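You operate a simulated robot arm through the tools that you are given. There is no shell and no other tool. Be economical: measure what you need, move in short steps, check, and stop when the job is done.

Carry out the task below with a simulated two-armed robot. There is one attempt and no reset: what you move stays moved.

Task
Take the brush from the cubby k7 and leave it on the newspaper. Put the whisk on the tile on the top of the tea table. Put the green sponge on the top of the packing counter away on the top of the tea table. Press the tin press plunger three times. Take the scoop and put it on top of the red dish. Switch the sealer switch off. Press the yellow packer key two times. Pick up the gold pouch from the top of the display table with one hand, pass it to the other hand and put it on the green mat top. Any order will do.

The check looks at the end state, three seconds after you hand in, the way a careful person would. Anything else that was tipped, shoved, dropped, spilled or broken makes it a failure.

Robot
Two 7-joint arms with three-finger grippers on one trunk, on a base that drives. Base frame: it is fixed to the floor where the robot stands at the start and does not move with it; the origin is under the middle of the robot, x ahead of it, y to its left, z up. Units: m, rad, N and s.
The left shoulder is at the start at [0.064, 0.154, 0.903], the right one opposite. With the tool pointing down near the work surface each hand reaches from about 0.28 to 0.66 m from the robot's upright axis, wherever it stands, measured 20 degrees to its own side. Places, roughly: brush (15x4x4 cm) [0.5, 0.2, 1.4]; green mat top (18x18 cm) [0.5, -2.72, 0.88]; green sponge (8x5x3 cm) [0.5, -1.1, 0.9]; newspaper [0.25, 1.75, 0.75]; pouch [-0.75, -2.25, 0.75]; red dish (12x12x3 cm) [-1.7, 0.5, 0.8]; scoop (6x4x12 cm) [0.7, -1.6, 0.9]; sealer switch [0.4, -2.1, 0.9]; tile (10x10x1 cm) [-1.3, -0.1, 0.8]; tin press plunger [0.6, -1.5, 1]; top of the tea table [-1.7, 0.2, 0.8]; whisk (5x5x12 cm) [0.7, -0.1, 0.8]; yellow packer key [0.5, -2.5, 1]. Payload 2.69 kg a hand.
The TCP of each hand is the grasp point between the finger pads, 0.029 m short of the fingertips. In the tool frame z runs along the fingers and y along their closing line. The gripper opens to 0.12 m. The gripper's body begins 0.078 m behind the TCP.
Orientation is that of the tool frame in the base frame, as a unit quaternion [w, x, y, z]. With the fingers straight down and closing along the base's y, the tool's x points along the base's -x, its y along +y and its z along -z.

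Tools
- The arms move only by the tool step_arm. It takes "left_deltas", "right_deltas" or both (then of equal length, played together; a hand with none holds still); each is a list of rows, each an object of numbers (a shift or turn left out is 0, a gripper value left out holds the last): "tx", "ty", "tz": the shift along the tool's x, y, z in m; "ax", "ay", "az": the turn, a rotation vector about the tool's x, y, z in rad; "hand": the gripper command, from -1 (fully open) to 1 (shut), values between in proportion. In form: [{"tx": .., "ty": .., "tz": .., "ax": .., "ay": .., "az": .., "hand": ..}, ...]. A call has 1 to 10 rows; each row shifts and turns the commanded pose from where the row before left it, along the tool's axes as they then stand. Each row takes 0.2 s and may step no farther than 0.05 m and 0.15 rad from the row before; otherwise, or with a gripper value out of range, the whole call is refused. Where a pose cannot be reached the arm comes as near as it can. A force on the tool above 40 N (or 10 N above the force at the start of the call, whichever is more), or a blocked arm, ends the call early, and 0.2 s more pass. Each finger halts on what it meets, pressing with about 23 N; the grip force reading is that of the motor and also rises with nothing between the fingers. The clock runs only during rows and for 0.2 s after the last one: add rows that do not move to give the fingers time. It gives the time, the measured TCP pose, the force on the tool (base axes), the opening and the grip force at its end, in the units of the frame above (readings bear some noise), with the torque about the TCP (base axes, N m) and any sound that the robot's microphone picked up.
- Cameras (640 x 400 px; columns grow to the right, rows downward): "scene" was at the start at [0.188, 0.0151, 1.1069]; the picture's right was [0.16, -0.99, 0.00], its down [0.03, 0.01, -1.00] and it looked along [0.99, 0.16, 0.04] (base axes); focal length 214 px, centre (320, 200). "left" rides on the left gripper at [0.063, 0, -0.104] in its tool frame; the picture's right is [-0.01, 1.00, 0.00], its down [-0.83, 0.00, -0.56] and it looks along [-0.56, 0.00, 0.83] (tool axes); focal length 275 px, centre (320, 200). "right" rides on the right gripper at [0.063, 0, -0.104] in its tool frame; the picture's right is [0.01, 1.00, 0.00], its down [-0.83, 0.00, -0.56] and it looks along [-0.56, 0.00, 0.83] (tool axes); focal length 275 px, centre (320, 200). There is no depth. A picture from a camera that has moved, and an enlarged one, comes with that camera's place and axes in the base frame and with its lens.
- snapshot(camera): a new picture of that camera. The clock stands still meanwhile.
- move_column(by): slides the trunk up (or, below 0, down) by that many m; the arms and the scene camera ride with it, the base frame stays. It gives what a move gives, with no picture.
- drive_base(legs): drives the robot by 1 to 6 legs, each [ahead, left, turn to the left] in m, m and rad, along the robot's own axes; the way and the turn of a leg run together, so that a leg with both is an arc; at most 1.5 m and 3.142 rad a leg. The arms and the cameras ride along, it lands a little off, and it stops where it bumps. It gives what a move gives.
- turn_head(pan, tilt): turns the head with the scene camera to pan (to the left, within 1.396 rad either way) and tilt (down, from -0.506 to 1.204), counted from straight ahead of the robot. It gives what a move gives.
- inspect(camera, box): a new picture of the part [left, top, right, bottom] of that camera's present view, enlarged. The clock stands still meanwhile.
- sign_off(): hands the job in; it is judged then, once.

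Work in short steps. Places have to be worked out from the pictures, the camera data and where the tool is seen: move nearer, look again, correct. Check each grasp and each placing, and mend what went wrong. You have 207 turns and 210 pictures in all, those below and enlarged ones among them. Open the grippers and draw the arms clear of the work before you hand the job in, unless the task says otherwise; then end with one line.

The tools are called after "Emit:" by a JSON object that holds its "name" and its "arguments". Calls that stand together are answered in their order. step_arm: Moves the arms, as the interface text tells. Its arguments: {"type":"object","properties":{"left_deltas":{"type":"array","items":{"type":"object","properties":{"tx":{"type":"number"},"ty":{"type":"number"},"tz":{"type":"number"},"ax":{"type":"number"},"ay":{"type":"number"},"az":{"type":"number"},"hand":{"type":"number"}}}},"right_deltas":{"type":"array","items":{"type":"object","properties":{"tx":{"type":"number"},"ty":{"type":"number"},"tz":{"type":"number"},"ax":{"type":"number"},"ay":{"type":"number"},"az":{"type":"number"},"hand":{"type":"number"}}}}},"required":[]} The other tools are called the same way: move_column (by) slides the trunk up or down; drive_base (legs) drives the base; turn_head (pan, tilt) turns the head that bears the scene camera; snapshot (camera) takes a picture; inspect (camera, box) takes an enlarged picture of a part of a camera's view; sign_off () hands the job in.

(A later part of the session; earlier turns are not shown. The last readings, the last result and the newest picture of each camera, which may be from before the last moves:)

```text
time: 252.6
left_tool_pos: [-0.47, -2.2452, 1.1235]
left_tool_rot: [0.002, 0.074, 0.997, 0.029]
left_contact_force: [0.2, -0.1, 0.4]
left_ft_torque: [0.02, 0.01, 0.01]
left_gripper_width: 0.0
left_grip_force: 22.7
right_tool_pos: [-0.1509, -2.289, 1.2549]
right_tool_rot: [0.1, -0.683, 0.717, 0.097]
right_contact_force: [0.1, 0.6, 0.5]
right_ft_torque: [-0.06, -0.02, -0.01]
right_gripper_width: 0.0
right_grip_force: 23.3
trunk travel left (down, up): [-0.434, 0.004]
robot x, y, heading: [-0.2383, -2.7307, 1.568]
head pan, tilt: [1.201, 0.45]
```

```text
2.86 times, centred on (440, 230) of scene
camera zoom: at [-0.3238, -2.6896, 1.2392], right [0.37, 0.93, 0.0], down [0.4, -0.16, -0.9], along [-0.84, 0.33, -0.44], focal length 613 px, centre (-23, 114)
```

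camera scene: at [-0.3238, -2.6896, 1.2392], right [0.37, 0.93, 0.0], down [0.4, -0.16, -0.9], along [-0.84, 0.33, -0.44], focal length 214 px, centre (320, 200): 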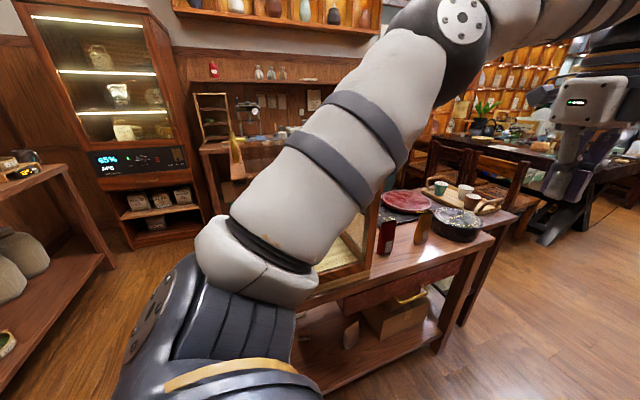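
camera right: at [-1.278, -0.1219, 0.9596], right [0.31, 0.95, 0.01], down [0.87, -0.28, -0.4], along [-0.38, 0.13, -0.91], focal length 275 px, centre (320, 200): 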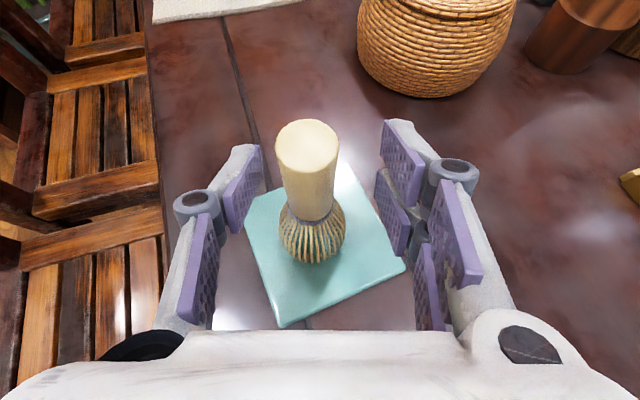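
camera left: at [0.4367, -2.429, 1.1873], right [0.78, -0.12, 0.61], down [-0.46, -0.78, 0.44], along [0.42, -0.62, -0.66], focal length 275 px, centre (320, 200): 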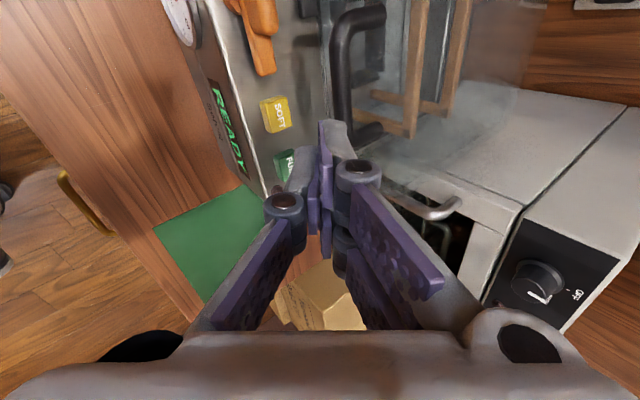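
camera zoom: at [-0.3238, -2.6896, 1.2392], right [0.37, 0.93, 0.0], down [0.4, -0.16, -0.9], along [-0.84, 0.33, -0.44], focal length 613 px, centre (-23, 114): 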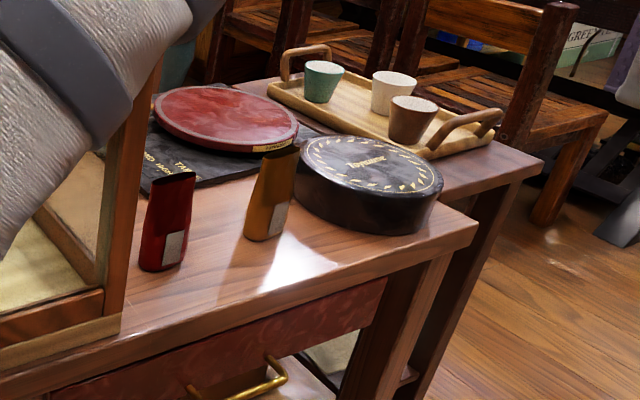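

The gold pouch stands between a red pouch and a black tin, roughly (−0.81, −2.1), table edge x≈−0.72. I shift to about (−0.08, −2.2) and turn to face it.

Emit:
{"name": "drive_base", "arguments": {"legs": [[0.55, -0.16, 0], [0, 0, 1.57]]}}

Emit:
{"name": "turn_head", "arguments": {"pan": 0.0, "tilt": 0.5}}

Emit:
{"name": "snapshot", "arguments": {"camera": "scene"}}

```text
time: 259.6
left_tool_pos: [-0.5637, -2.4224, 1.1238]
left_tool_rot: [-0.02, -0.653, 0.757, 0.022]
left_contact_force: [-0.3, -0.3, -0.2]
left_ft_torque: [-0.01, 0.0, 0.03]
left_gripper_width: 0.0
left_grip_force: 22.5
right_tool_pos: [-0.5188, -2.1014, 1.2562]
right_tool_rot: [-0.003, 0.99, -0.024, -0.141]
right_contact_force: [1.3, -0.3, -0.5]
right_ft_torque: [-0.03, -0.02, 0.0]
right_gripper_width: 0.0
right_grip_force: 23.1
trunk travel left (down, up): [-0.434, 0.004]
robot x, y, heading: [-0.0745, -2.1912, 3.137]
head pan, tilt: [1.201, 0.45]
```

```text
time: 261.0
left_tool_pos: [-0.5636, -2.4215, 1.1234]
left_tool_rot: [-0.019, -0.653, 0.757, 0.021]
left_contact_force: [0.4, -0.3, -0.5]
left_ft_torque: [0.03, 0.0, 0.01]
left_gripper_width: 0.0002
left_grip_force: 22.9
right_tool_pos: [-0.5176, -2.1026, 1.2551]
right_tool_rot: [-0.003, 0.99, -0.025, -0.139]
right_contact_force: [0.2, 0.1, -0.6]
right_ft_torque: [0.03, 0.0, 0.0]
right_gripper_width: 0.0
right_grip_force: 23.3
trunk travel left (down, up): [-0.434, 0.004]
robot x, y, heading: [-0.0707, -2.1917, 3.132]
head pan, tilt: [0.0, 0.499]
```

```text
81 pictures are left
camera scene: at [-0.1739, -2.1886, 1.2347], right [0.0, 1.0, 0.0], down [0.48, 0.0, -0.88], along [-0.88, 0.0, -0.48], focal length 214 px, centre (320, 200)
```

scene: 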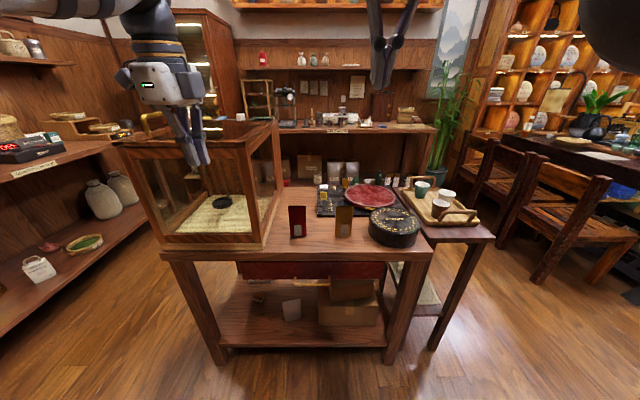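

The gold pouch base is at (−0.793, −2.102, z 0.747), about 6.7 cm wide in y and 12 cm tall. The glass case is close to the left hand, so the left hand will grasp the pouch (robot further right) and pass it to the right hand. First I turn the left wrist to the standard closing-along-y pose and straighten the right.

Emit:
{"name": "step_arm", "arguments": {"left_deltas": [{"az": -0.148}, {"az": -0.148}, {"az": -0.148}, {"az": -0.148}, {"az": -0.148}, {"az": -0.148}, {"az": -0.148}, {"az": -0.148}, {"az": -0.148}, {"az": -0.148}]}}

Emit:
{"name": "drive_base", "arguments": {"legs": [[0, -0.32, 0]]}}

Emit:
{"name": "move_column", "arguments": {"by": -0.1}}

Emit:
{"name": "step_arm", "arguments": {"left_deltas": [{"az": -0.147, "hand": -0.6}, {}, {}, {}], "right_deltas": [{"hand": -0.6}, {"ay": 0.14}, {"ay": 0.14}, {}]}}

Emit:
{"name": "snapshot", "arguments": {"camera": "scene"}}

```text
time: 263.2
left_tool_pos: [-0.5629, -2.422, 1.1227]
left_tool_rot: [0.001, 0.993, -0.118, -0.028]
left_contact_force: [-0.3, 0.6, -0.9]
left_ft_torque: [-0.02, 0.0, -0.01]
left_gripper_width: 0.0001
left_grip_force: 23.1
right_tool_pos: [-0.5168, -2.1028, 1.2557]
right_tool_rot: [-0.002, 0.99, -0.024, -0.141]
right_contact_force: [-0.1, -0.1, -0.3]
right_ft_torque: [0.02, -0.01, 0.02]
right_gripper_width: 0.0
right_grip_force: 23.0
trunk travel left (down, up): [-0.434, 0.004]
robot x, y, heading: [-0.0772, -2.1924, 3.133]
head pan, tilt: [0.0, 0.499]
```

```text
time: 266.3
left_tool_pos: [-0.5613, -2.1018, 1.1226]
left_tool_rot: [0.0, 0.993, -0.118, -0.028]
left_contact_force: [0.3, -0.3, -0.7]
left_ft_torque: [-0.04, -0.01, -0.01]
left_gripper_width: 0.0
left_grip_force: 23.0
right_tool_pos: [-0.5165, -1.7836, 1.2548]
right_tool_rot: [-0.003, 0.99, -0.023, -0.14]
right_contact_force: [-0.2, 0.6, -0.7]
right_ft_torque: [-0.01, 0.0, 0.02]
right_gripper_width: 0.0002
right_grip_force: 22.4
trunk travel left (down, up): [-0.434, 0.004]
robot x, y, heading: [-0.0755, -1.8681, 3.136]
head pan, tilt: [0.0, 0.499]
```

```text
time: 267.6
left_tool_pos: [-0.584, -2.1028, 0.9504]
left_tool_rot: [-0.009, 0.992, -0.117, 0.046]
left_contact_force: [-0.1, 0.2, 0.2]
left_ft_torque: [0.04, 0.02, -0.03]
left_gripper_width: 0.0001
left_grip_force: 23.1
right_tool_pos: [-0.5196, -1.7821, 1.1502]
right_tool_rot: [-0.001, 0.99, -0.022, -0.137]
right_contact_force: [1.0, 0.3, -0.2]
right_ft_torque: [0.01, 0.03, 0.01]
right_gripper_width: 0.0
right_grip_force: 23.3
trunk travel left (down, up): [-0.334, 0.104]
robot x, y, heading: [-0.0749, -1.8725, 3.139]
head pan, tilt: [0.0, 0.499]
```

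```text
time: 268.6
left_tool_pos: [-0.5837, -2.1011, 0.9497]
left_tool_rot: [-0.005, 0.998, -0.044, 0.046]
left_contact_force: [-1.1, -0.9, -0.4]
left_ft_torque: [0.01, 0.04, -0.01]
left_gripper_width: 0.0961
left_grip_force: 0.0
right_tool_pos: [-0.5128, -1.7771, 1.124]
right_tool_rot: [0.014, 0.998, -0.024, -0.058]
right_contact_force: [-0.2, 0.5, -1.1]
right_ft_torque: [0.01, 0.02, 0.0]
right_gripper_width: 0.0962
right_grip_force: 0.0
right hand out of reach, approached as far as the arm can: row 2, 3
trunk travel left (down, up): [-0.334, 0.104]
robot x, y, heading: [-0.0765, -1.8686, 3.139]
head pan, tilt: [0.0, 0.499]
```

```text
80 pictures are left
camera scene: at [-0.2486, -1.8678, 1.1194], right [0.0, 1.0, 0.0], down [0.48, 0.0, -0.88], along [-0.88, 0.0, -0.48], focal length 214 px, centre (320, 200)
```

scene: 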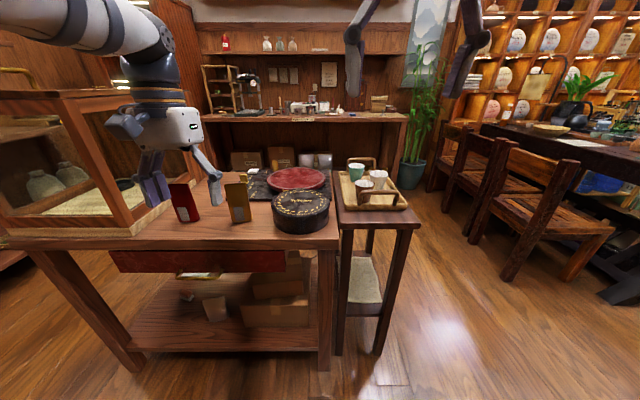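

The left hand lines up in y. I drive 17 cm ahead, trim the wrist, and view the pouch from above.

Emit:
{"name": "drive_base", "arguments": {"legs": [[0.17, 0, 0]]}}

Emit:
{"name": "step_arm", "arguments": {"left_deltas": [{"az": -0.088}, {"ay": -0.09}, {}]}}

Emit:
{"name": "snapshot", "arguments": {"camera": "left"}}

```text
time: 270.1
left_tool_pos: [-0.7537, -2.1013, 0.9483]
left_tool_rot: [-0.005, 0.998, -0.044, 0.045]
left_contact_force: [0.0, 0.1, -0.2]
left_ft_torque: [-0.03, -0.04, 0.01]
left_gripper_width: 0.0961
left_grip_force: 0.1
right_tool_pos: [-0.6837, -1.7762, 1.1249]
right_tool_rot: [0.015, 0.998, -0.023, -0.059]
right_contact_force: [1.1, -0.5, -0.3]
right_ft_torque: [0.03, -0.02, 0.02]
right_gripper_width: 0.0962
right_grip_force: 0.0
trunk travel left (down, up): [-0.334, 0.104]
robot x, y, heading: [-0.2429, -1.8691, 3.14]
head pan, tilt: [0.0, 0.499]
```

```text
time: 270.9
left_tool_pos: [-0.7528, -2.1034, 0.9493]
left_tool_rot: [-0.003, 0.999, 0.0, 0.045]
left_contact_force: [0.4, 0.3, -0.5]
left_ft_torque: [-0.03, -0.05, 0.03]
left_gripper_width: 0.0957
left_grip_force: 0.2
left hand out of reach, approached as far as the arm can: row 2
right_tool_pos: [-0.6833, -1.7776, 1.1262]
right_tool_rot: [0.014, 0.998, -0.023, -0.059]
right_contact_force: [-0.8, -0.5, 0.3]
right_ft_torque: [-0.01, -0.01, -0.01]
right_gripper_width: 0.0961
right_grip_force: 0.0
trunk travel left (down, up): [-0.334, 0.104]
robot x, y, heading: [-0.2464, -1.8691, 3.141]
head pan, tilt: [0.0, 0.499]
```

```text
79 pictures are left
camera left: at [-0.7009, -2.1025, 1.0591], right [0.0, -1.0, -0.01], down [-0.88, 0.0, 0.48], along [-0.48, 0.01, -0.88], focal length 275 px, centre (320, 200)
```

left: 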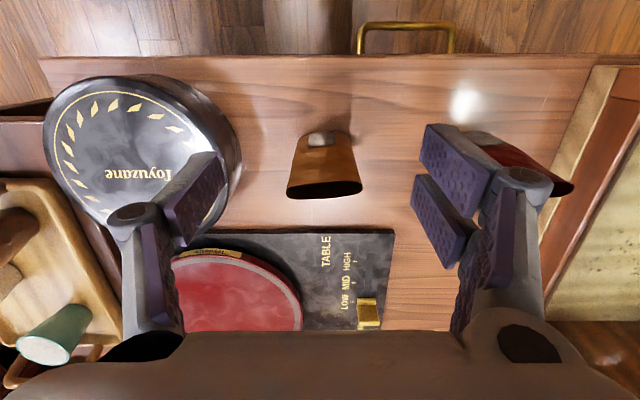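

Pouch top centre (−0.795, −2.105), 5.7 cm wide, clear on both sides. I drive 4 cm ahead, narrow to 8 cm, lower over the pouch to TCP z≈0.845.

Emit:
{"name": "drive_base", "arguments": {"legs": [[0.042, 0, 0]]}}

Emit:
{"name": "step_arm", "arguments": {"left_deltas": [{"ty": 0.002, "tx": -0.006, "hand": -0.35}, {"tx": -0.004, "tz": 0.035}, {"tz": 0.035}, {"tz": 0.034}, {}]}}

Emit:
{"name": "snapshot", "arguments": {"camera": "left"}}

```text
time: 271.8
left_tool_pos: [-0.7963, -2.1024, 0.9496]
left_tool_rot: [-0.003, 0.999, 0.0, 0.046]
left_contact_force: [-0.3, 0.5, 0.1]
left_ft_torque: [-0.01, -0.04, 0.02]
left_gripper_width: 0.0959
left_grip_force: 0.0
right_tool_pos: [-0.726, -1.7763, 1.1246]
right_tool_rot: [0.015, 0.998, -0.023, -0.058]
right_contact_force: [-0.4, -0.4, -0.4]
right_ft_torque: [0.02, -0.06, 0.02]
right_gripper_width: 0.096
right_grip_force: 0.0
trunk travel left (down, up): [-0.334, 0.104]
robot x, y, heading: [-0.285, -1.8712, 3.145]
head pan, tilt: [0.0, 0.499]
```

```text
time: 273.0
left_tool_pos: [-0.7957, -2.1027, 0.8426]
left_tool_rot: [-0.002, 0.999, 0.0, 0.046]
left_contact_force: [0.5, 0.4, -0.7]
left_ft_torque: [-0.02, 0.02, -0.01]
left_gripper_width: 0.0811
left_grip_force: 0.0
right_tool_pos: [-0.7245, -1.7767, 1.1246]
right_tool_rot: [0.015, 0.998, -0.023, -0.059]
right_contact_force: [0.2, -0.4, -0.5]
right_ft_torque: [-0.02, 0.05, 0.0]
right_gripper_width: 0.0959
right_grip_force: 0.1
trunk travel left (down, up): [-0.334, 0.104]
robot x, y, heading: [-0.2855, -1.8697, 3.138]
head pan, tilt: [0.0, 0.499]
```

```text
78 pictures are left
camera left: at [-0.7427, -2.1034, 0.9525], right [0.0, -1.0, -0.01], down [-0.88, 0.0, 0.48], along [-0.48, 0.01, -0.88], focal length 275 px, centre (320, 200)
```

left: 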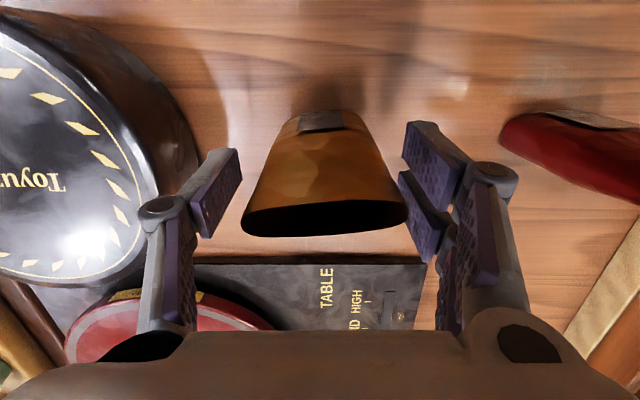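

Pouch is centred between the fingers. Close and lift.

Emit:
{"name": "step_arm", "arguments": {"left_deltas": [{"hand": 1}, {}, {}, {"tz": -0.03}, {"tz": -0.04}, {"tz": -0.04}]}}

Emit:
{"name": "snapshot", "arguments": {"camera": "left"}}

```text
time: 274.4
left_tool_pos: [-0.8039, -2.1027, 0.952]
left_tool_rot: [-0.003, 0.999, 0.0, 0.046]
left_contact_force: [1.1, -0.1, 1.3]
left_ft_torque: [-0.01, 0.0, 0.03]
left_gripper_width: 0.0585
left_grip_force: 23.6
right_tool_pos: [-0.7248, -1.7777, 1.1248]
right_tool_rot: [0.014, 0.998, -0.023, -0.058]
right_contact_force: [-0.4, 0.0, -0.4]
right_ft_torque: [-0.04, 0.01, -0.01]
right_gripper_width: 0.0962
right_grip_force: 0.2
trunk travel left (down, up): [-0.334, 0.104]
robot x, y, heading: [-0.2821, -1.8679, 3.138]
head pan, tilt: [0.0, 0.499]
```

```text
77 pictures are left
camera left: at [-0.7519, -2.1031, 1.0624], right [0.0, -1.0, -0.01], down [-0.88, 0.0, 0.48], along [-0.48, 0.01, -0.88], focal length 275 px, centre (320, 200)
```

left: 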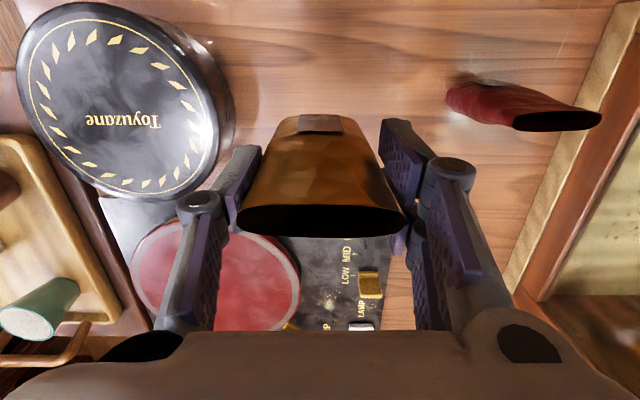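

Pouch held at 58 mm. I back away from the table, move the right hand aside and bring the left hand toward the middle, higher.

Emit:
{"name": "drive_base", "arguments": {"legs": [[-0.28, 0, 0]]}}

Emit:
{"name": "step_arm", "arguments": {"left_deltas": [{"ty": -0.038, "tz": -0.03}, {"ty": -0.038, "tz": -0.03}, {"ty": -0.038, "tz": -0.03, "tx": -0.01}, {"ty": -0.038, "tz": -0.03, "tx": -0.01}, {"ty": -0.038, "tz": -0.02, "tx": -0.01}], "right_deltas": [{"ty": -0.04}, {"ty": -0.04}, {"ty": -0.04}, {"ty": -0.04}, {"ty": -0.03}]}}

Emit:
{"name": "step_arm", "arguments": {"left_deltas": [{"ay": -0.149}, {"ay": -0.149}, {"ay": -0.149}, {"ay": -0.149}, {"ay": -0.149}, {"ay": -0.149}, {"ay": -0.149}, {"ay": -0.149}, {"ay": -0.149}, {"ay": -0.149}]}}

Emit:
{"name": "turn_head", "arguments": {"pan": 0.0, "tilt": 0.1}}

Emit:
{"name": "snapshot", "arguments": {"camera": "scene"}}

```text
time: 276.3
left_tool_pos: [-0.5244, -2.1037, 0.9531]
left_tool_rot: [-0.002, 0.999, 0.001, 0.045]
left_contact_force: [1.4, 0.0, -0.3]
left_ft_torque: [-0.02, -0.01, 0.02]
left_gripper_width: 0.0584
left_grip_force: 23.0
right_tool_pos: [-0.4449, -1.7784, 1.1257]
right_tool_rot: [0.015, 0.998, -0.022, -0.059]
right_contact_force: [0.0, 0.1, 0.7]
right_ft_torque: [0.04, 0.04, -0.01]
right_gripper_width: 0.0961
right_grip_force: 0.1
trunk travel left (down, up): [-0.334, 0.104]
robot x, y, heading: [-0.0065, -1.8695, 3.145]
head pan, tilt: [0.0, 0.499]
```

```text
time: 277.5
left_tool_pos: [-0.5278, -2.0285, 1.0124]
left_tool_rot: [-0.002, 0.999, 0.0, 0.047]
left_contact_force: [-0.5, -0.3, 0.2]
left_ft_torque: [-0.01, 0.0, 0.0]
left_gripper_width: 0.0583
left_grip_force: 23.3
left hand out of reach, approached as far as the arm can: row 3, 4, 5
right_tool_pos: [-0.4489, -1.5963, 1.0908]
right_tool_rot: [0.015, 0.998, -0.021, -0.059]
right_contact_force: [0.1, -1.2, -0.6]
right_ft_torque: [-0.02, -0.01, -0.01]
right_gripper_width: 0.0961
right_grip_force: 0.1
right hand out of reach, approached as far as the arm can: row 2, 3, 4, 5
trunk travel left (down, up): [-0.334, 0.104]
robot x, y, heading: [-0.0067, -1.8697, 3.14]
head pan, tilt: [0.0, 0.499]
```

```text
time: 279.7
left_tool_pos: [-0.5252, -2.0327, 1.0074]
left_tool_rot: [0.0, 0.824, 0.004, -0.567]
left_contact_force: [-0.6, -0.6, 0.6]
left_ft_torque: [-0.04, 0.01, 0.02]
left_gripper_width: 0.0584
left_grip_force: 23.0
left hand out of reach, approached as far as the arm can: row 1, 2
right_tool_pos: [-0.4497, -1.5959, 1.0904]
right_tool_rot: [0.015, 0.998, -0.022, -0.059]
right_contact_force: [0.5, 0.0, -0.2]
right_ft_torque: [0.04, 0.0, -0.01]
right_gripper_width: 0.096
right_grip_force: 0.1
trunk travel left (down, up): [-0.334, 0.104]
robot x, y, heading: [-0.0036, -1.8679, 3.142]
head pan, tilt: [0.0, 0.499]
```

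```text
time: 280.6
left_tool_pos: [-0.5269, -2.0334, 1.0078]
left_tool_rot: [0.0, 0.824, 0.004, -0.566]
left_contact_force: [-1.0, -0.8, -0.5]
left_ft_torque: [0.01, 0.03, -0.03]
left_gripper_width: 0.0584
left_grip_force: 24.0
right_tool_pos: [-0.4485, -1.5959, 1.0909]
right_tool_rot: [0.016, 0.998, -0.022, -0.058]
right_contact_force: [0.9, -1.0, 0.1]
right_ft_torque: [0.03, -0.02, 0.02]
right_gripper_width: 0.0959
right_grip_force: 0.1
trunk travel left (down, up): [-0.334, 0.104]
robot x, y, heading: [-0.0083, -1.8684, 3.143]
head pan, tilt: [0.0, 0.099]
```

```text
76 pictures are left
camera scene: at [-0.1815, -1.8682, 1.1564], right [0.0, 1.0, 0.0], down [0.1, 0.0, -0.99], along [-0.99, 0.0, -0.1], focal length 214 px, centre (320, 200)
```

scene: 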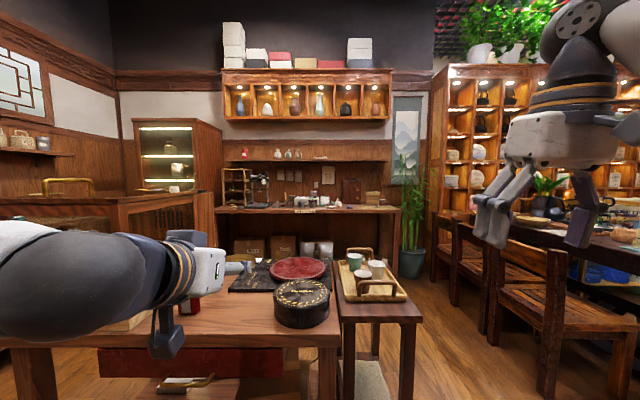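

The pouch now points ahead, 21° below horizontal. I finish levelling and bring it in front of the robot's middle.

Emit:
{"name": "step_arm", "arguments": {"left_deltas": [{"ay": -0.149}, {"ay": -0.149}, {"ty": -0.05}, {"ty": -0.05}, {"ty": -0.05}, {}]}}

Emit:
{"name": "snapshot", "arguments": {"camera": "scene"}}

```text
time: 282.0
left_tool_pos: [-0.528, -1.8827, 1.0054]
left_tool_rot: [0.002, 0.731, 0.005, -0.683]
left_contact_force: [0.9, 0.1, 0.0]
left_ft_torque: [0.0, -0.01, 0.0]
left_gripper_width: 0.0583
left_grip_force: 22.7
right_tool_pos: [-0.4495, -1.5975, 1.0897]
right_tool_rot: [0.015, 0.998, -0.021, -0.059]
right_contact_force: [0.7, -0.2, 1.1]
right_ft_torque: [0.0, 0.03, 0.01]
right_gripper_width: 0.0957
right_grip_force: 0.1
trunk travel left (down, up): [-0.334, 0.104]
robot x, y, heading: [-0.0076, -1.871, 3.141]
head pan, tilt: [0.0, 0.099]
```

```text
75 pictures are left
camera scene: at [-0.1814, -1.8686, 1.1565], right [0.0, 1.0, 0.0], down [0.1, 0.0, -1.0], along [-1.0, 0.0, -0.1], focal length 214 px, centre (320, 200)
```

scene: 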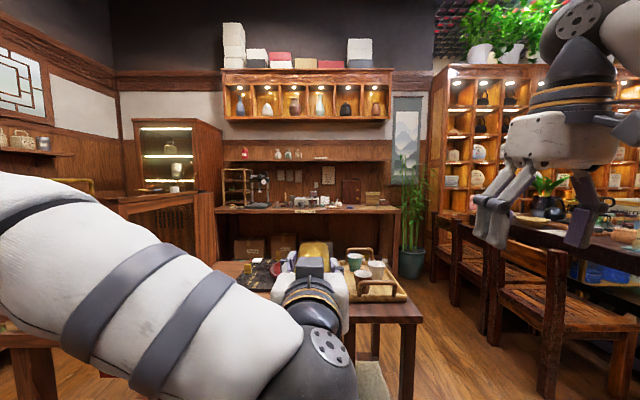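

Left is level. I drop the left hand 6 cm, then bring the open right hand ahead and across, above the pouch's free end.

Emit:
{"name": "step_arm", "arguments": {"left_deltas": [{"tx": 0.03}, {"tx": 0.03}, {}, {}, {}, {}, {}, {}, {}, {}], "right_deltas": [{"ay": 0.118}, {"tx": -0.047}, {"tx": -0.047}, {"tx": -0.047}, {"ty": 0.047}, {"ty": 0.047}, {"ty": 0.047}, {"ty": 0.047}, {"ty": 0.047}, {"ty": 0.047}]}}

Emit:
{"name": "snapshot", "arguments": {"camera": "right"}}

Emit:
{"name": "snapshot", "arguments": {"camera": "scene"}}

```text
time: 284.2
left_tool_pos: [-0.5228, -1.8823, 0.9448]
left_tool_rot: [0.002, 0.731, 0.005, -0.682]
left_contact_force: [0.5, -0.5, 0.2]
left_ft_torque: [-0.01, 0.0, 0.04]
left_gripper_width: 0.0585
left_grip_force: 23.0
right_tool_pos: [-0.4995, -1.7863, 1.0689]
right_tool_rot: [0.016, 1.0, -0.021, -0.001]
right_contact_force: [-0.3, -0.2, 0.5]
right_ft_torque: [-0.04, 0.02, -0.02]
right_gripper_width: 0.096
right_grip_force: 0.0
right hand out of reach, approached as far as the arm can: row 1, 3, 4, 7, 8, 9, 10
trunk travel left (down, up): [-0.334, 0.104]
robot x, y, heading: [-0.0061, -1.871, 3.145]
head pan, tilt: [0.0, 0.099]
```

```text
74 pictures are left
camera right: at [-0.4345, -1.7848, 1.1713], right [-0.04, -1.0, 0.03], down [-0.83, 0.05, 0.56], along [-0.56, -0.01, -0.83], focal length 275 px, centre (320, 200)
```

right: 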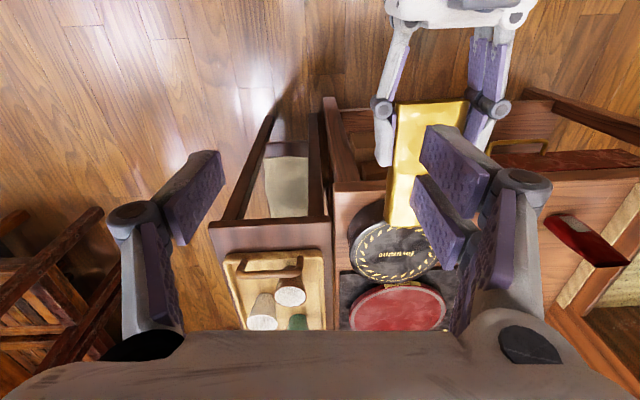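

```text
73 pictures are left
camera scene: at [-0.1815, -1.868, 1.1565], right [0.0, 1.0, 0.0], down [0.1, 0.0, -1.0], along [-1.0, 0.0, -0.1], focal length 214 px, centre (320, 200)
```

scene: 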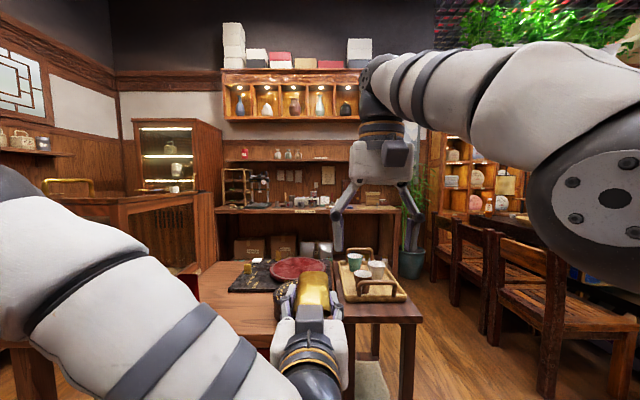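

Reach improves lower down. I lower the left hand 7 cm more and bring it 5 cm toward the right hand, and lower/advance the right hand over the pouch's free end.

Emit:
{"name": "step_arm", "arguments": {"left_deltas": [{"tx": 0.035}, {"tx": 0.035}, {"ty": -0.025}, {"ty": -0.025}, {}, {}, {}], "right_deltas": [{}, {"tz": 0.04}, {"tz": 0.04}, {"tx": -0.045}, {"tx": -0.044}, {"ty": 0.023}, {"ty": 0.023}]}}

Emit:
{"name": "snapshot", "arguments": {"camera": "right"}}

```text
time: 285.8
left_tool_pos: [-0.5195, -1.8314, 0.8785]
left_tool_rot: [0.002, 0.731, 0.005, -0.683]
left_contact_force: [-0.6, 0.0, 0.3]
left_ft_torque: [-0.02, -0.01, 0.03]
left_gripper_width: 0.0586
left_grip_force: 22.8
right_tool_pos: [-0.5453, -1.8136, 0.9814]
right_tool_rot: [0.016, 1.0, -0.02, 0.001]
right_contact_force: [-0.1, 0.2, 0.7]
right_ft_torque: [0.0, 0.01, 0.02]
right_gripper_width: 0.096
right_grip_force: 0.1
right hand out of reach, approached as far as the arm can: row 5, 6, 7
trunk travel left (down, up): [-0.334, 0.104]
robot x, y, heading: [-0.0106, -1.8679, 3.141]
head pan, tilt: [0.0, 0.099]
```

```text
72 pictures are left
camera right: at [-0.4796, -1.8128, 1.0855], right [-0.04, -1.0, 0.03], down [-0.83, 0.05, 0.55], along [-0.56, -0.01, -0.83], focal length 275 px, centre (320, 200)
```

right: 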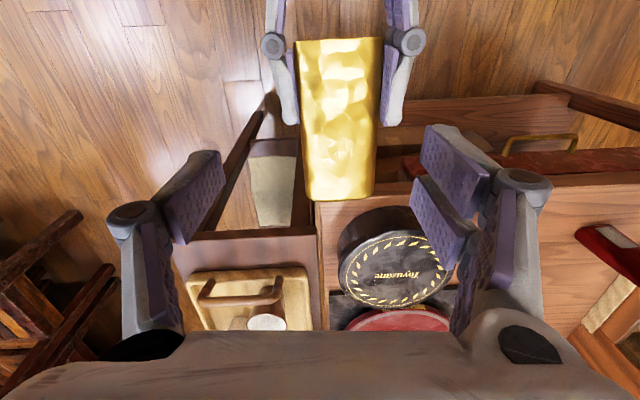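

Right hand is nearly over the pouch; it needs ~4.5 cm ahead and 1.5 cm left. Lower slightly for reach and shift; also pull the left back 1.5 cm.

Emit:
{"name": "step_arm", "arguments": {"left_deltas": [{"tz": -0.015}, {}, {}, {}], "right_deltas": [{"tz": 0.035}, {"tx": -0.025, "ty": 0.01}, {"tx": -0.01, "ty": 0.006}, {}]}}

Emit:
{"name": "snapshot", "arguments": {"camera": "right"}}

```text
time: 286.8
left_tool_pos: [-0.5036, -1.8303, 0.8792]
left_tool_rot: [0.001, 0.731, 0.004, -0.683]
left_contact_force: [-0.6, -1.2, 0.1]
left_ft_torque: [-0.03, 0.01, -0.01]
left_gripper_width: 0.0584
left_grip_force: 23.1
right_tool_pos: [-0.5537, -1.8213, 0.9538]
right_tool_rot: [0.016, 1.0, -0.021, 0.001]
right_contact_force: [1.0, -0.6, 0.3]
right_ft_torque: [0.0, 0.0, 0.01]
right_gripper_width: 0.096
right_grip_force: 0.0
right hand out of reach, approached as far as the arm can: row 1, 2, 3
trunk travel left (down, up): [-0.334, 0.104]
robot x, y, heading: [-0.0058, -1.8682, 3.139]
head pan, tilt: [0.0, 0.099]
```

```text
71 pictures are left
camera right: at [-0.4896, -1.8196, 1.057], right [-0.04, -1.0, 0.03], down [-0.83, 0.05, 0.55], along [-0.56, -0.01, -0.83], focal length 275 px, centre (320, 200)
```

right: 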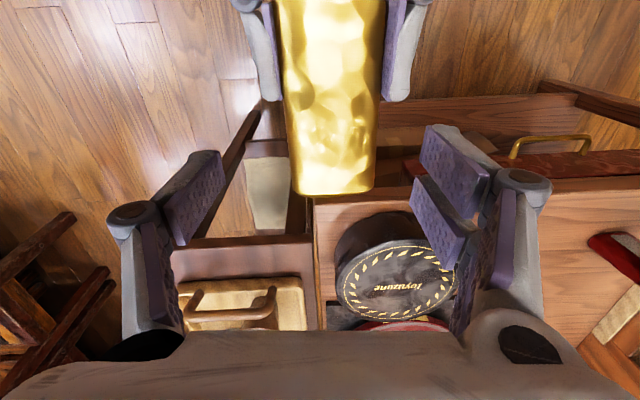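

Only ~1.2 cm more needed: I pull the left back 1.2 cm, centre the right, and lower it around the pouch's free end.

Emit:
{"name": "step_arm", "arguments": {"left_deltas": [{"tz": -0.012}, {}, {}, {}, {}], "right_deltas": [{}, {"tz": 0.03, "ty": 0.009}, {"tz": 0.03}, {"tz": 0.016}, {}]}}

Emit:
{"name": "snapshot", "arguments": {"camera": "right"}}

Emit:
{"name": "turn_head", "arguments": {"pan": 0.0, "tilt": 0.4}}

Emit:
{"name": "snapshot", "arguments": {"camera": "scene"}}

```text
time: 288.0
left_tool_pos: [-0.4918, -1.8317, 0.8803]
left_tool_rot: [0.002, 0.731, 0.005, -0.683]
left_contact_force: [-0.6, 0.1, -0.3]
left_ft_torque: [0.0, -0.03, 0.02]
left_gripper_width: 0.0584
left_grip_force: 22.9
right_tool_pos: [-0.5704, -1.8379, 0.8938]
right_tool_rot: [0.016, 1.0, -0.021, 0.001]
right_contact_force: [-0.4, 1.0, -0.3]
right_ft_torque: [-0.01, 0.0, -0.01]
right_gripper_width: 0.0959
right_grip_force: 0.0
right hand out of reach, approached as far as the arm can: row 2, 3, 4
trunk travel left (down, up): [-0.334, 0.104]
robot x, y, heading: [-0.005, -1.8674, 3.141]
head pan, tilt: [0.0, 0.099]
```

```text
70 pictures are left
camera right: at [-0.5043, -1.8363, 0.9974], right [-0.04, -1.0, 0.03], down [-0.83, 0.05, 0.55], along [-0.55, -0.01, -0.83], focal length 275 px, centre (320, 200)
```

right: 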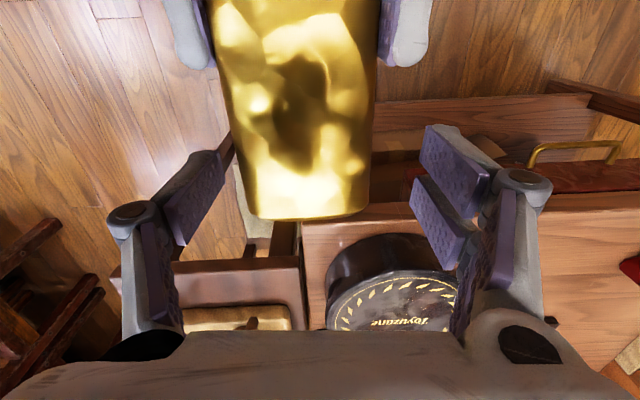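

```text
time: 288.8
left_tool_pos: [-0.4923, -1.8312, 0.88]
left_tool_rot: [0.002, 0.731, 0.005, -0.683]
left_contact_force: [-0.1, 0.6, -0.1]
left_ft_torque: [0.01, 0.02, -0.01]
left_gripper_width: 0.0584
left_grip_force: 22.6
right_tool_pos: [-0.5682, -1.8377, 0.8933]
right_tool_rot: [0.016, 1.0, -0.02, 0.001]
right_contact_force: [-0.2, 0.2, -0.2]
right_ft_torque: [0.01, 0.0, -0.02]
right_gripper_width: 0.0961
right_grip_force: 0.1
trunk travel left (down, up): [-0.334, 0.104]
robot x, y, heading: [-0.0071, -1.8681, 3.141]
head pan, tilt: [0.0, 0.4]
```

```text
69 pictures are left
camera scene: at [-0.182, -1.8682, 1.1286], right [0.0, 1.0, 0.0], down [0.39, 0.0, -0.92], along [-0.92, 0.0, -0.39], focal length 214 px, centre (320, 200)
```

scene: 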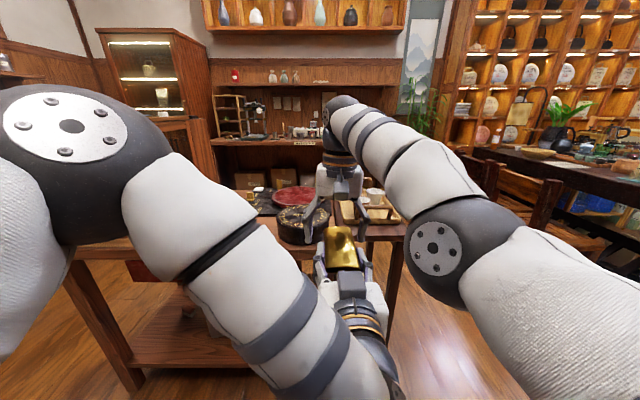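

The right fingers straddle the free end. Centre by 8 mm, lower 15 mm and close the right hand.

Emit:
{"name": "step_arm", "arguments": {"right_deltas": [{"ty": -0.008}, {"tz": 0.015}, {}, {"hand": 1}, {}, {}, {}]}}

Emit:
{"name": "snapshot", "arguments": {"camera": "right"}}

```text
time: 290.4
left_tool_pos: [-0.4918, -1.831, 0.8791]
left_tool_rot: [0.001, 0.732, 0.004, -0.682]
left_contact_force: [-1.0, -2.3, -3.6]
left_ft_torque: [-0.25, -0.31, -0.12]
left_gripper_width: 0.0584
left_grip_force: 23.1
right_tool_pos: [-0.5744, -1.8323, 0.881]
right_tool_rot: [0.016, 1.0, -0.021, 0.0]
right_contact_force: [0.7, 1.8, 3.3]
right_ft_torque: [0.25, -0.09, 0.23]
right_gripper_width: 0.0577
right_grip_force: 23.0
right hand out of reach, approached as far as the arm can: row 1, 2
trunk travel left (down, up): [-0.334, 0.104]
robot x, y, heading: [-0.0083, -1.8665, 3.14]
head pan, tilt: [0.0, 0.4]
```

```text
68 pictures are left
camera right: at [-0.5103, -1.8304, 0.984], right [-0.04, -1.0, 0.03], down [-0.83, 0.05, 0.55], along [-0.55, -0.01, -0.83], focal length 275 px, centre (320, 200)
```

right: 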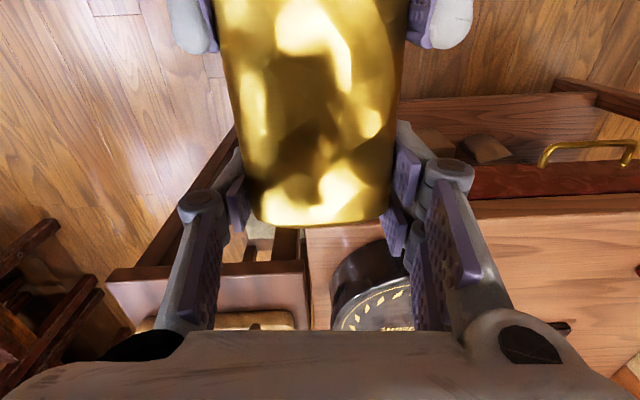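

Both hands hold it (57.7 mm on the right). Now I open the left and pull it straight back.

Emit:
{"name": "step_arm", "arguments": {"left_deltas": [{"hand": 0.0}, {"hand": -0.5}, {}, {"tz": -0.03}, {"tz": -0.03}, {"tz": -0.02}, {}]}}

Emit:
{"name": "snapshot", "arguments": {"camera": "right"}}

```text
time: 292.0
left_tool_pos: [-0.4129, -1.8303, 0.8834]
left_tool_rot: [0.001, 0.731, 0.004, -0.682]
left_contact_force: [0.3, 0.9, 0.1]
left_ft_torque: [-0.01, 0.02, -0.01]
left_gripper_width: 0.09
left_grip_force: 0.2
right_tool_pos: [-0.574, -1.8319, 0.8799]
right_tool_rot: [0.016, 1.0, -0.021, 0.0]
right_contact_force: [-0.5, 0.2, 0.0]
right_ft_torque: [0.01, 0.02, -0.02]
right_gripper_width: 0.0571
right_grip_force: 23.5
trunk travel left (down, up): [-0.334, 0.104]
robot x, y, heading: [-0.0076, -1.8711, 3.146]
head pan, tilt: [0.0, 0.4]
```

```text
67 pictures are left
camera right: at [-0.5103, -1.8305, 0.9838], right [-0.04, -1.0, 0.03], down [-0.83, 0.05, 0.55], along [-0.55, -0.01, -0.83], focal length 275 px, centre (320, 200)
```

right: 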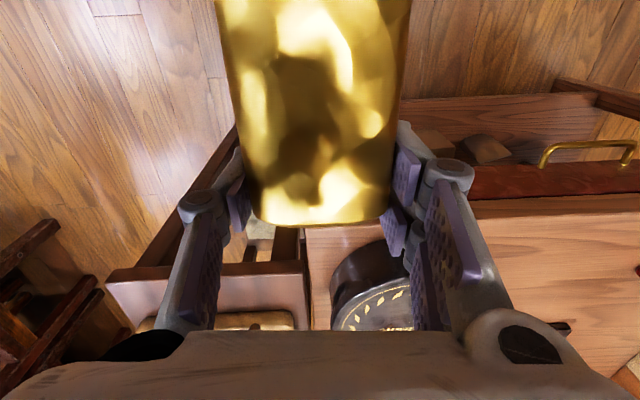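

The right hand alone holds the pouch now — passed. I move the left hand aside, raise the trunk a little, and turn right to face +y.

Emit:
{"name": "step_arm", "arguments": {"left_deltas": [{"ty": 0.05}, {"ty": 0.05}, {"ty": 0.05}, {"ty": 0.04}]}}

Emit:
{"name": "move_column", "arguments": {"by": 0.07}}

Emit:
{"name": "drive_base", "arguments": {"legs": [[0, 0, -1.57], [0, 0.22, 0], [-0.83, 0, 0]]}}

Emit:
{"name": "snapshot", "arguments": {"camera": "right"}}

```text
time: 293.0
left_tool_pos: [-0.459, -1.9781, 0.8602]
left_tool_rot: [0.001, 0.731, 0.005, -0.683]
left_contact_force: [0.1, 0.3, 0.7]
left_ft_torque: [-0.02, -0.01, -0.01]
left_gripper_width: 0.0901
left_grip_force: 0.2
left hand out of reach, approached as far as the arm can: row 2, 3, 4
right_tool_pos: [-0.575, -1.8317, 0.8799]
right_tool_rot: [0.015, 1.0, -0.02, 0.001]
right_contact_force: [1.0, 0.4, -0.6]
right_ft_torque: [0.01, -0.01, 0.01]
right_gripper_width: 0.0574
right_grip_force: 23.2
trunk travel left (down, up): [-0.334, 0.104]
robot x, y, heading: [-0.0053, -1.8706, 3.141]
head pan, tilt: [0.0, 0.4]
```

```text
time: 294.1
left_tool_pos: [-0.4586, -1.9783, 0.9293]
left_tool_rot: [0.001, 0.732, 0.004, -0.681]
left_contact_force: [-0.6, -0.2, 0.0]
left_ft_torque: [0.02, 0.03, -0.02]
left_gripper_width: 0.0901
left_grip_force: 0.0
right_tool_pos: [-0.5586, -1.8323, 1.0427]
right_tool_rot: [0.018, 0.996, -0.019, -0.081]
right_contact_force: [0.8, 0.4, -1.0]
right_ft_torque: [0.01, -0.02, 0.01]
right_gripper_width: 0.0573
right_grip_force: 23.1
trunk travel left (down, up): [-0.404, 0.034]
robot x, y, heading: [-0.006, -1.8733, 3.143]
head pan, tilt: [0.0, 0.4]
```

```text
time: 304.2
left_tool_pos: [-0.3373, -2.2379, 0.9305]
left_tool_rot: [-0.483, 0.519, -0.515, -0.482]
left_contact_force: [0.6, -0.1, -0.1]
left_ft_torque: [0.0, -0.01, 0.0]
left_gripper_width: 0.0899
left_grip_force: 0.1
right_tool_pos: [-0.1894, -2.1394, 1.0436]
right_tool_rot: [0.045, -0.69, 0.719, 0.071]
right_contact_force: [0.4, -0.3, -0.1]
right_ft_torque: [0.0, 0.02, -0.02]
right_gripper_width: 0.0569
right_grip_force: 22.9
trunk travel left (down, up): [-0.404, 0.034]
robot x, y, heading: [-0.2289, -2.6926, 1.563]
head pan, tilt: [0.0, 0.4]
```

```text
66 pictures are left
camera right: at [-0.1875, -2.2183, 1.1355], right [-1.0, 0.03, 0.04], down [0.05, 0.73, 0.68], along [0.0, 0.68, -0.73], focal length 275 px, centre (320, 200)
```

right: 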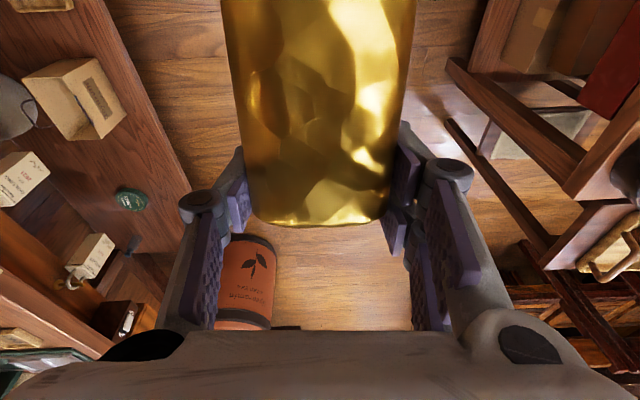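

Pouch steady. Turn right to face the counter and drive up towards the mat.

Emit:
{"name": "drive_base", "arguments": {"legs": [[0, 0, -1.563], [0.12, 0, 0]]}}

Emit:
{"name": "turn_head", "arguments": {"pan": -0.1, "tilt": 0.55}}

Emit:
{"name": "snapshot", "arguments": {"camera": "scene"}}

Emit:
{"name": "snapshot", "arguments": {"camera": "right"}}

```text
time: 309.2
left_tool_pos: [0.3428, -2.5745, 0.9297]
left_tool_rot: [0.682, -0.009, 0.731, 0.005]
left_contact_force: [-0.2, 0.5, 0.2]
left_ft_torque: [0.01, -0.01, -0.03]
left_gripper_width: 0.0903
left_grip_force: 0.0
right_tool_pos: [0.4438, -2.7211, 1.0426]
right_tool_rot: [0.08, 0.013, 0.996, 0.018]
right_contact_force: [0.0, -0.1, 0.4]
right_ft_torque: [-0.05, 0.04, 0.0]
right_gripper_width: 0.0573
right_grip_force: 23.2
trunk travel left (down, up): [-0.404, 0.034]
robot x, y, heading: [-0.1097, -2.6861, 0.011]
head pan, tilt: [0.0, 0.4]
```

```text
time: 309.9
left_tool_pos: [0.3416, -2.5731, 0.9304]
left_tool_rot: [0.683, -0.009, 0.73, 0.006]
left_contact_force: [0.8, -0.1, -0.1]
left_ft_torque: [-0.02, 0.02, 0.01]
left_gripper_width: 0.0899
left_grip_force: 0.1
right_tool_pos: [0.4418, -2.7198, 1.0434]
right_tool_rot: [0.082, 0.013, 0.996, 0.018]
right_contact_force: [0.0, 1.1, 0.1]
right_ft_torque: [-0.02, 0.02, 0.02]
right_gripper_width: 0.0572
right_grip_force: 23.2
trunk travel left (down, up): [-0.404, 0.034]
robot x, y, heading: [-0.111, -2.69, 0.01]
head pan, tilt: [-0.099, 0.55]
```

```text
65 pictures are left
camera scene: at [0.0217, -2.6954, 1.1977], right [-0.09, -1.0, 0.0], down [-0.52, 0.05, -0.85], along [0.85, -0.07, -0.52], focal length 214 px, centre (320, 200)
```

scene: 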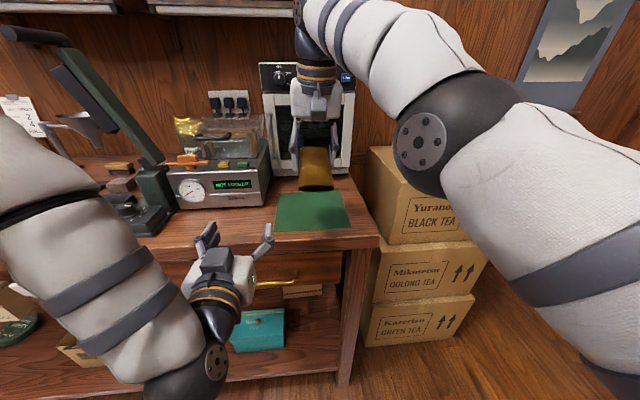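

```text
64 pictures are left
camera right: at [0.3643, -2.7226, 1.1355], right [0.02, 1.0, 0.04], down [0.73, -0.04, 0.68], along [0.68, 0.01, -0.73], focal length 275 px, centre (320, 200)
```

right: 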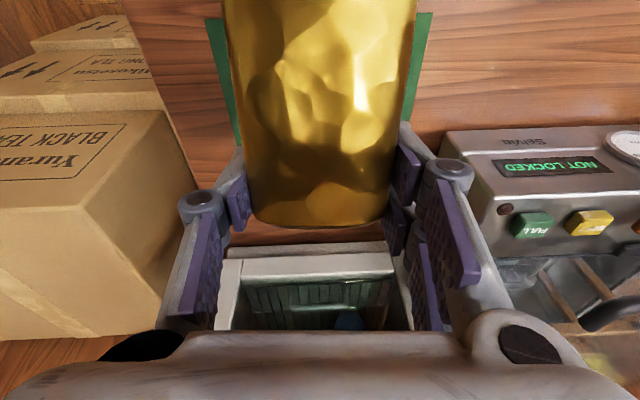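

Mat centre ≈(0.50, −2.713). I drive 10 cm ahead so the pouch's middle is over it, level the hand and lower to ~3 cm above.

Emit:
{"name": "drive_base", "arguments": {"legs": [[0.098, 0.005, -0.01]]}}

Emit:
{"name": "step_arm", "arguments": {"right_deltas": [{"tz": 0.04}, {"ay": 0.08}, {"ay": 0.08}, {"tz": 0.03}, {}]}}

Emit:
{"name": "snapshot", "arguments": {"camera": "right"}}

Emit:
{"name": "inspect", "arguments": {"camera": "scene", "box": [200, 80, 400, 260]}}

```text
time: 311.1
left_tool_pos: [0.4403, -2.5743, 0.9306]
left_tool_rot: [0.682, -0.005, 0.731, 0.002]
left_contact_force: [0.9, -0.1, -0.6]
left_ft_torque: [0.0, 0.02, 0.02]
left_gripper_width: 0.0898
left_grip_force: 0.2
right_tool_pos: [0.5416, -2.722, 1.0434]
right_tool_rot: [0.082, 0.019, 0.996, 0.019]
right_contact_force: [0.4, -0.2, -0.7]
right_ft_torque: [0.02, 0.04, -0.02]
right_gripper_width: 0.0572
right_grip_force: 23.2
trunk travel left (down, up): [-0.404, 0.034]
robot x, y, heading: [-0.0109, -2.6825, -0.003]
head pan, tilt: [-0.099, 0.55]
```

```text
time: 312.3
left_tool_pos: [0.4416, -2.5746, 0.9309]
left_tool_rot: [0.682, -0.005, 0.731, 0.002]
left_contact_force: [0.5, -0.1, 0.3]
left_ft_torque: [-0.01, 0.0, 0.02]
left_gripper_width: 0.0902
left_grip_force: 0.0
right_tool_pos: [0.5343, -2.7339, 0.9679]
right_tool_rot: [0.002, 0.017, 1.0, 0.019]
right_contact_force: [0.4, -0.2, 0.1]
right_ft_torque: [0.0, -0.01, -0.03]
right_gripper_width: 0.057
right_grip_force: 22.7
right hand out of reach, approached as far as the arm can: row 1, 2, 3
trunk travel left (down, up): [-0.404, 0.034]
robot x, y, heading: [-0.0144, -2.6832, 0.003]
head pan, tilt: [-0.099, 0.55]
```

```text
63 pictures are left
camera right: at [0.4712, -2.7355, 1.0705], right [0.03, 1.0, 0.04], down [0.83, -0.05, 0.56], along [0.56, 0.02, -0.83], focal length 275 px, centre (320, 200)
```

right: 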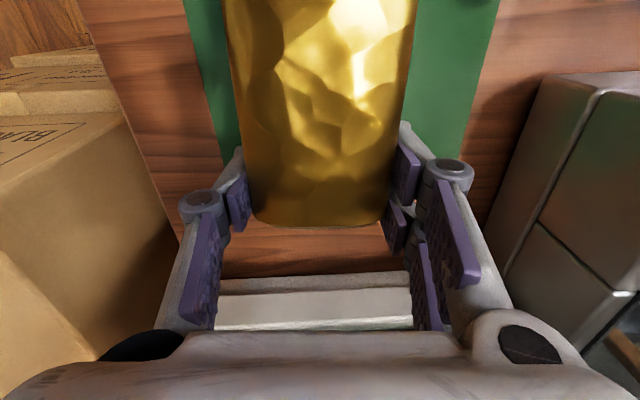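

```text
2.22 times, centred on (300, 170) of scene
camera zoom: at [0.1194, -2.6914, 1.1977], right [-0.1, -1.0, 0.0], down [-0.52, 0.05, -0.85], along [0.85, -0.08, -0.52], focal length 477 px, centre (364, 267)
```

zoom: 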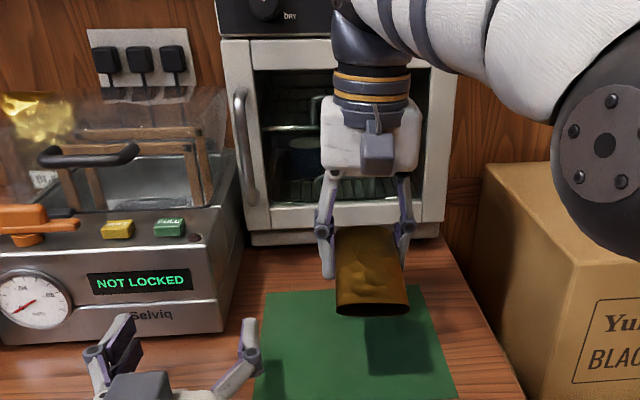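

Pouch is over the mat; shift 1.8 cm left to centre and lower in steps.

Emit:
{"name": "step_arm", "arguments": {"right_deltas": [{"ty": 0.018}, {"tz": 0.025}, {"tz": 0.015}, {"tz": 0.01}, {}]}}

Emit:
{"name": "inspect", "arguments": {"camera": "scene", "box": [200, 80, 400, 260]}}

```text
time: 313.5
left_tool_pos: [0.4414, -2.5746, 0.9296]
left_tool_rot: [0.682, -0.005, 0.731, 0.002]
left_contact_force: [0.3, 0.0, -0.5]
left_ft_torque: [0.0, 0.03, 0.01]
left_gripper_width: 0.09
left_grip_force: 0.1
right_tool_pos: [0.5311, -2.7166, 0.9178]
right_tool_rot: [0.003, 0.018, 1.0, 0.019]
right_contact_force: [-0.2, 1.1, -1.0]
right_ft_torque: [0.03, -0.01, 0.03]
right_gripper_width: 0.0573
right_grip_force: 23.0
right hand out of reach, approached as far as the arm can: row 1
trunk travel left (down, up): [-0.404, 0.034]
robot x, y, heading: [-0.0129, -2.6803, -0.003]
head pan, tilt: [-0.099, 0.55]
```

```text
2.22 times, centred on (300, 170) of scene
camera zoom: at [0.1195, -2.6914, 1.1977], right [-0.1, -1.0, 0.0], down [-0.52, 0.05, -0.85], along [0.85, -0.08, -0.52], focal length 477 px, centre (364, 267)
```

zoom: 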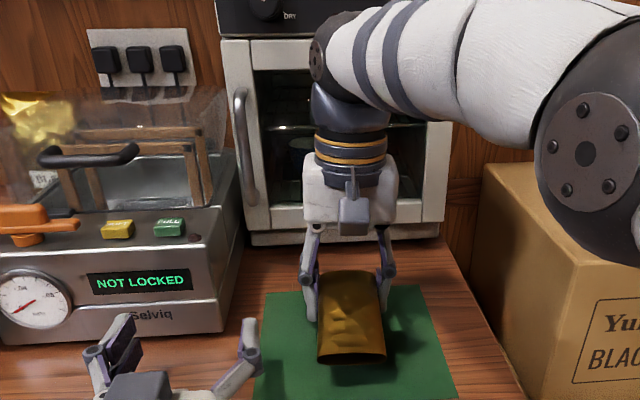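

Nicely centred. Lower further in 5 mm steps to contact.

Emit:
{"name": "step_arm", "arguments": {"right_deltas": [{"tz": 0.006}, {"tz": 0.005}, {"tz": 0.005}, {"tz": 0.004}]}}

Emit:
{"name": "inspect", "arguments": {"camera": "scene", "box": [240, 140, 400, 260]}}

```text
time: 314.5
left_tool_pos: [0.4379, -2.5739, 0.9316]
left_tool_rot: [0.684, -0.004, 0.73, 0.001]
left_contact_force: [0.2, -0.1, -0.1]
left_ft_torque: [-0.01, -0.02, 0.0]
left_gripper_width: 0.0901
left_grip_force: 0.1
right_tool_pos: [0.5295, -2.7161, 0.9077]
right_tool_rot: [0.011, 0.019, 1.0, 0.019]
right_contact_force: [-9.2, -0.3, 27.6]
right_ft_torque: [-0.94, 0.46, -0.31]
right_gripper_width: 0.0573
right_grip_force: 23.0
trunk travel left (down, up): [-0.404, 0.034]
robot x, y, heading: [-0.0117, -2.6866, 0.002]
head pan, tilt: [-0.099, 0.55]
stopped in row 4 (right hand): the force on the tool passed its limit at 44 N (the readings are from after the stop); the commanded pose is now the measured one
```

```text
3.33 times, centred on (320, 200) of scene
camera zoom: at [0.1159, -2.6913, 1.1983], right [-0.1, -0.99, 0.0], down [-0.52, 0.05, -0.85], along [0.85, -0.08, -0.52], focal length 715 px, centre (320, 200)
```

zoom: 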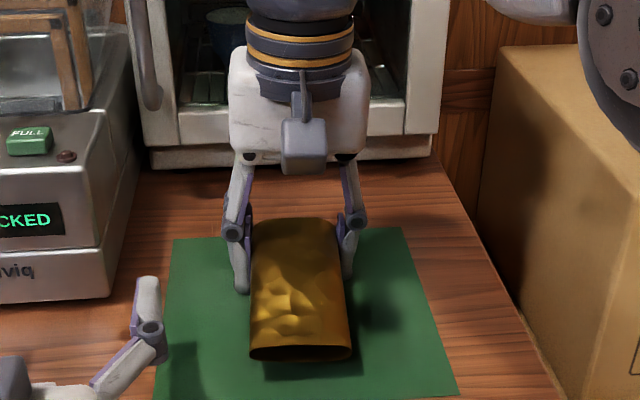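

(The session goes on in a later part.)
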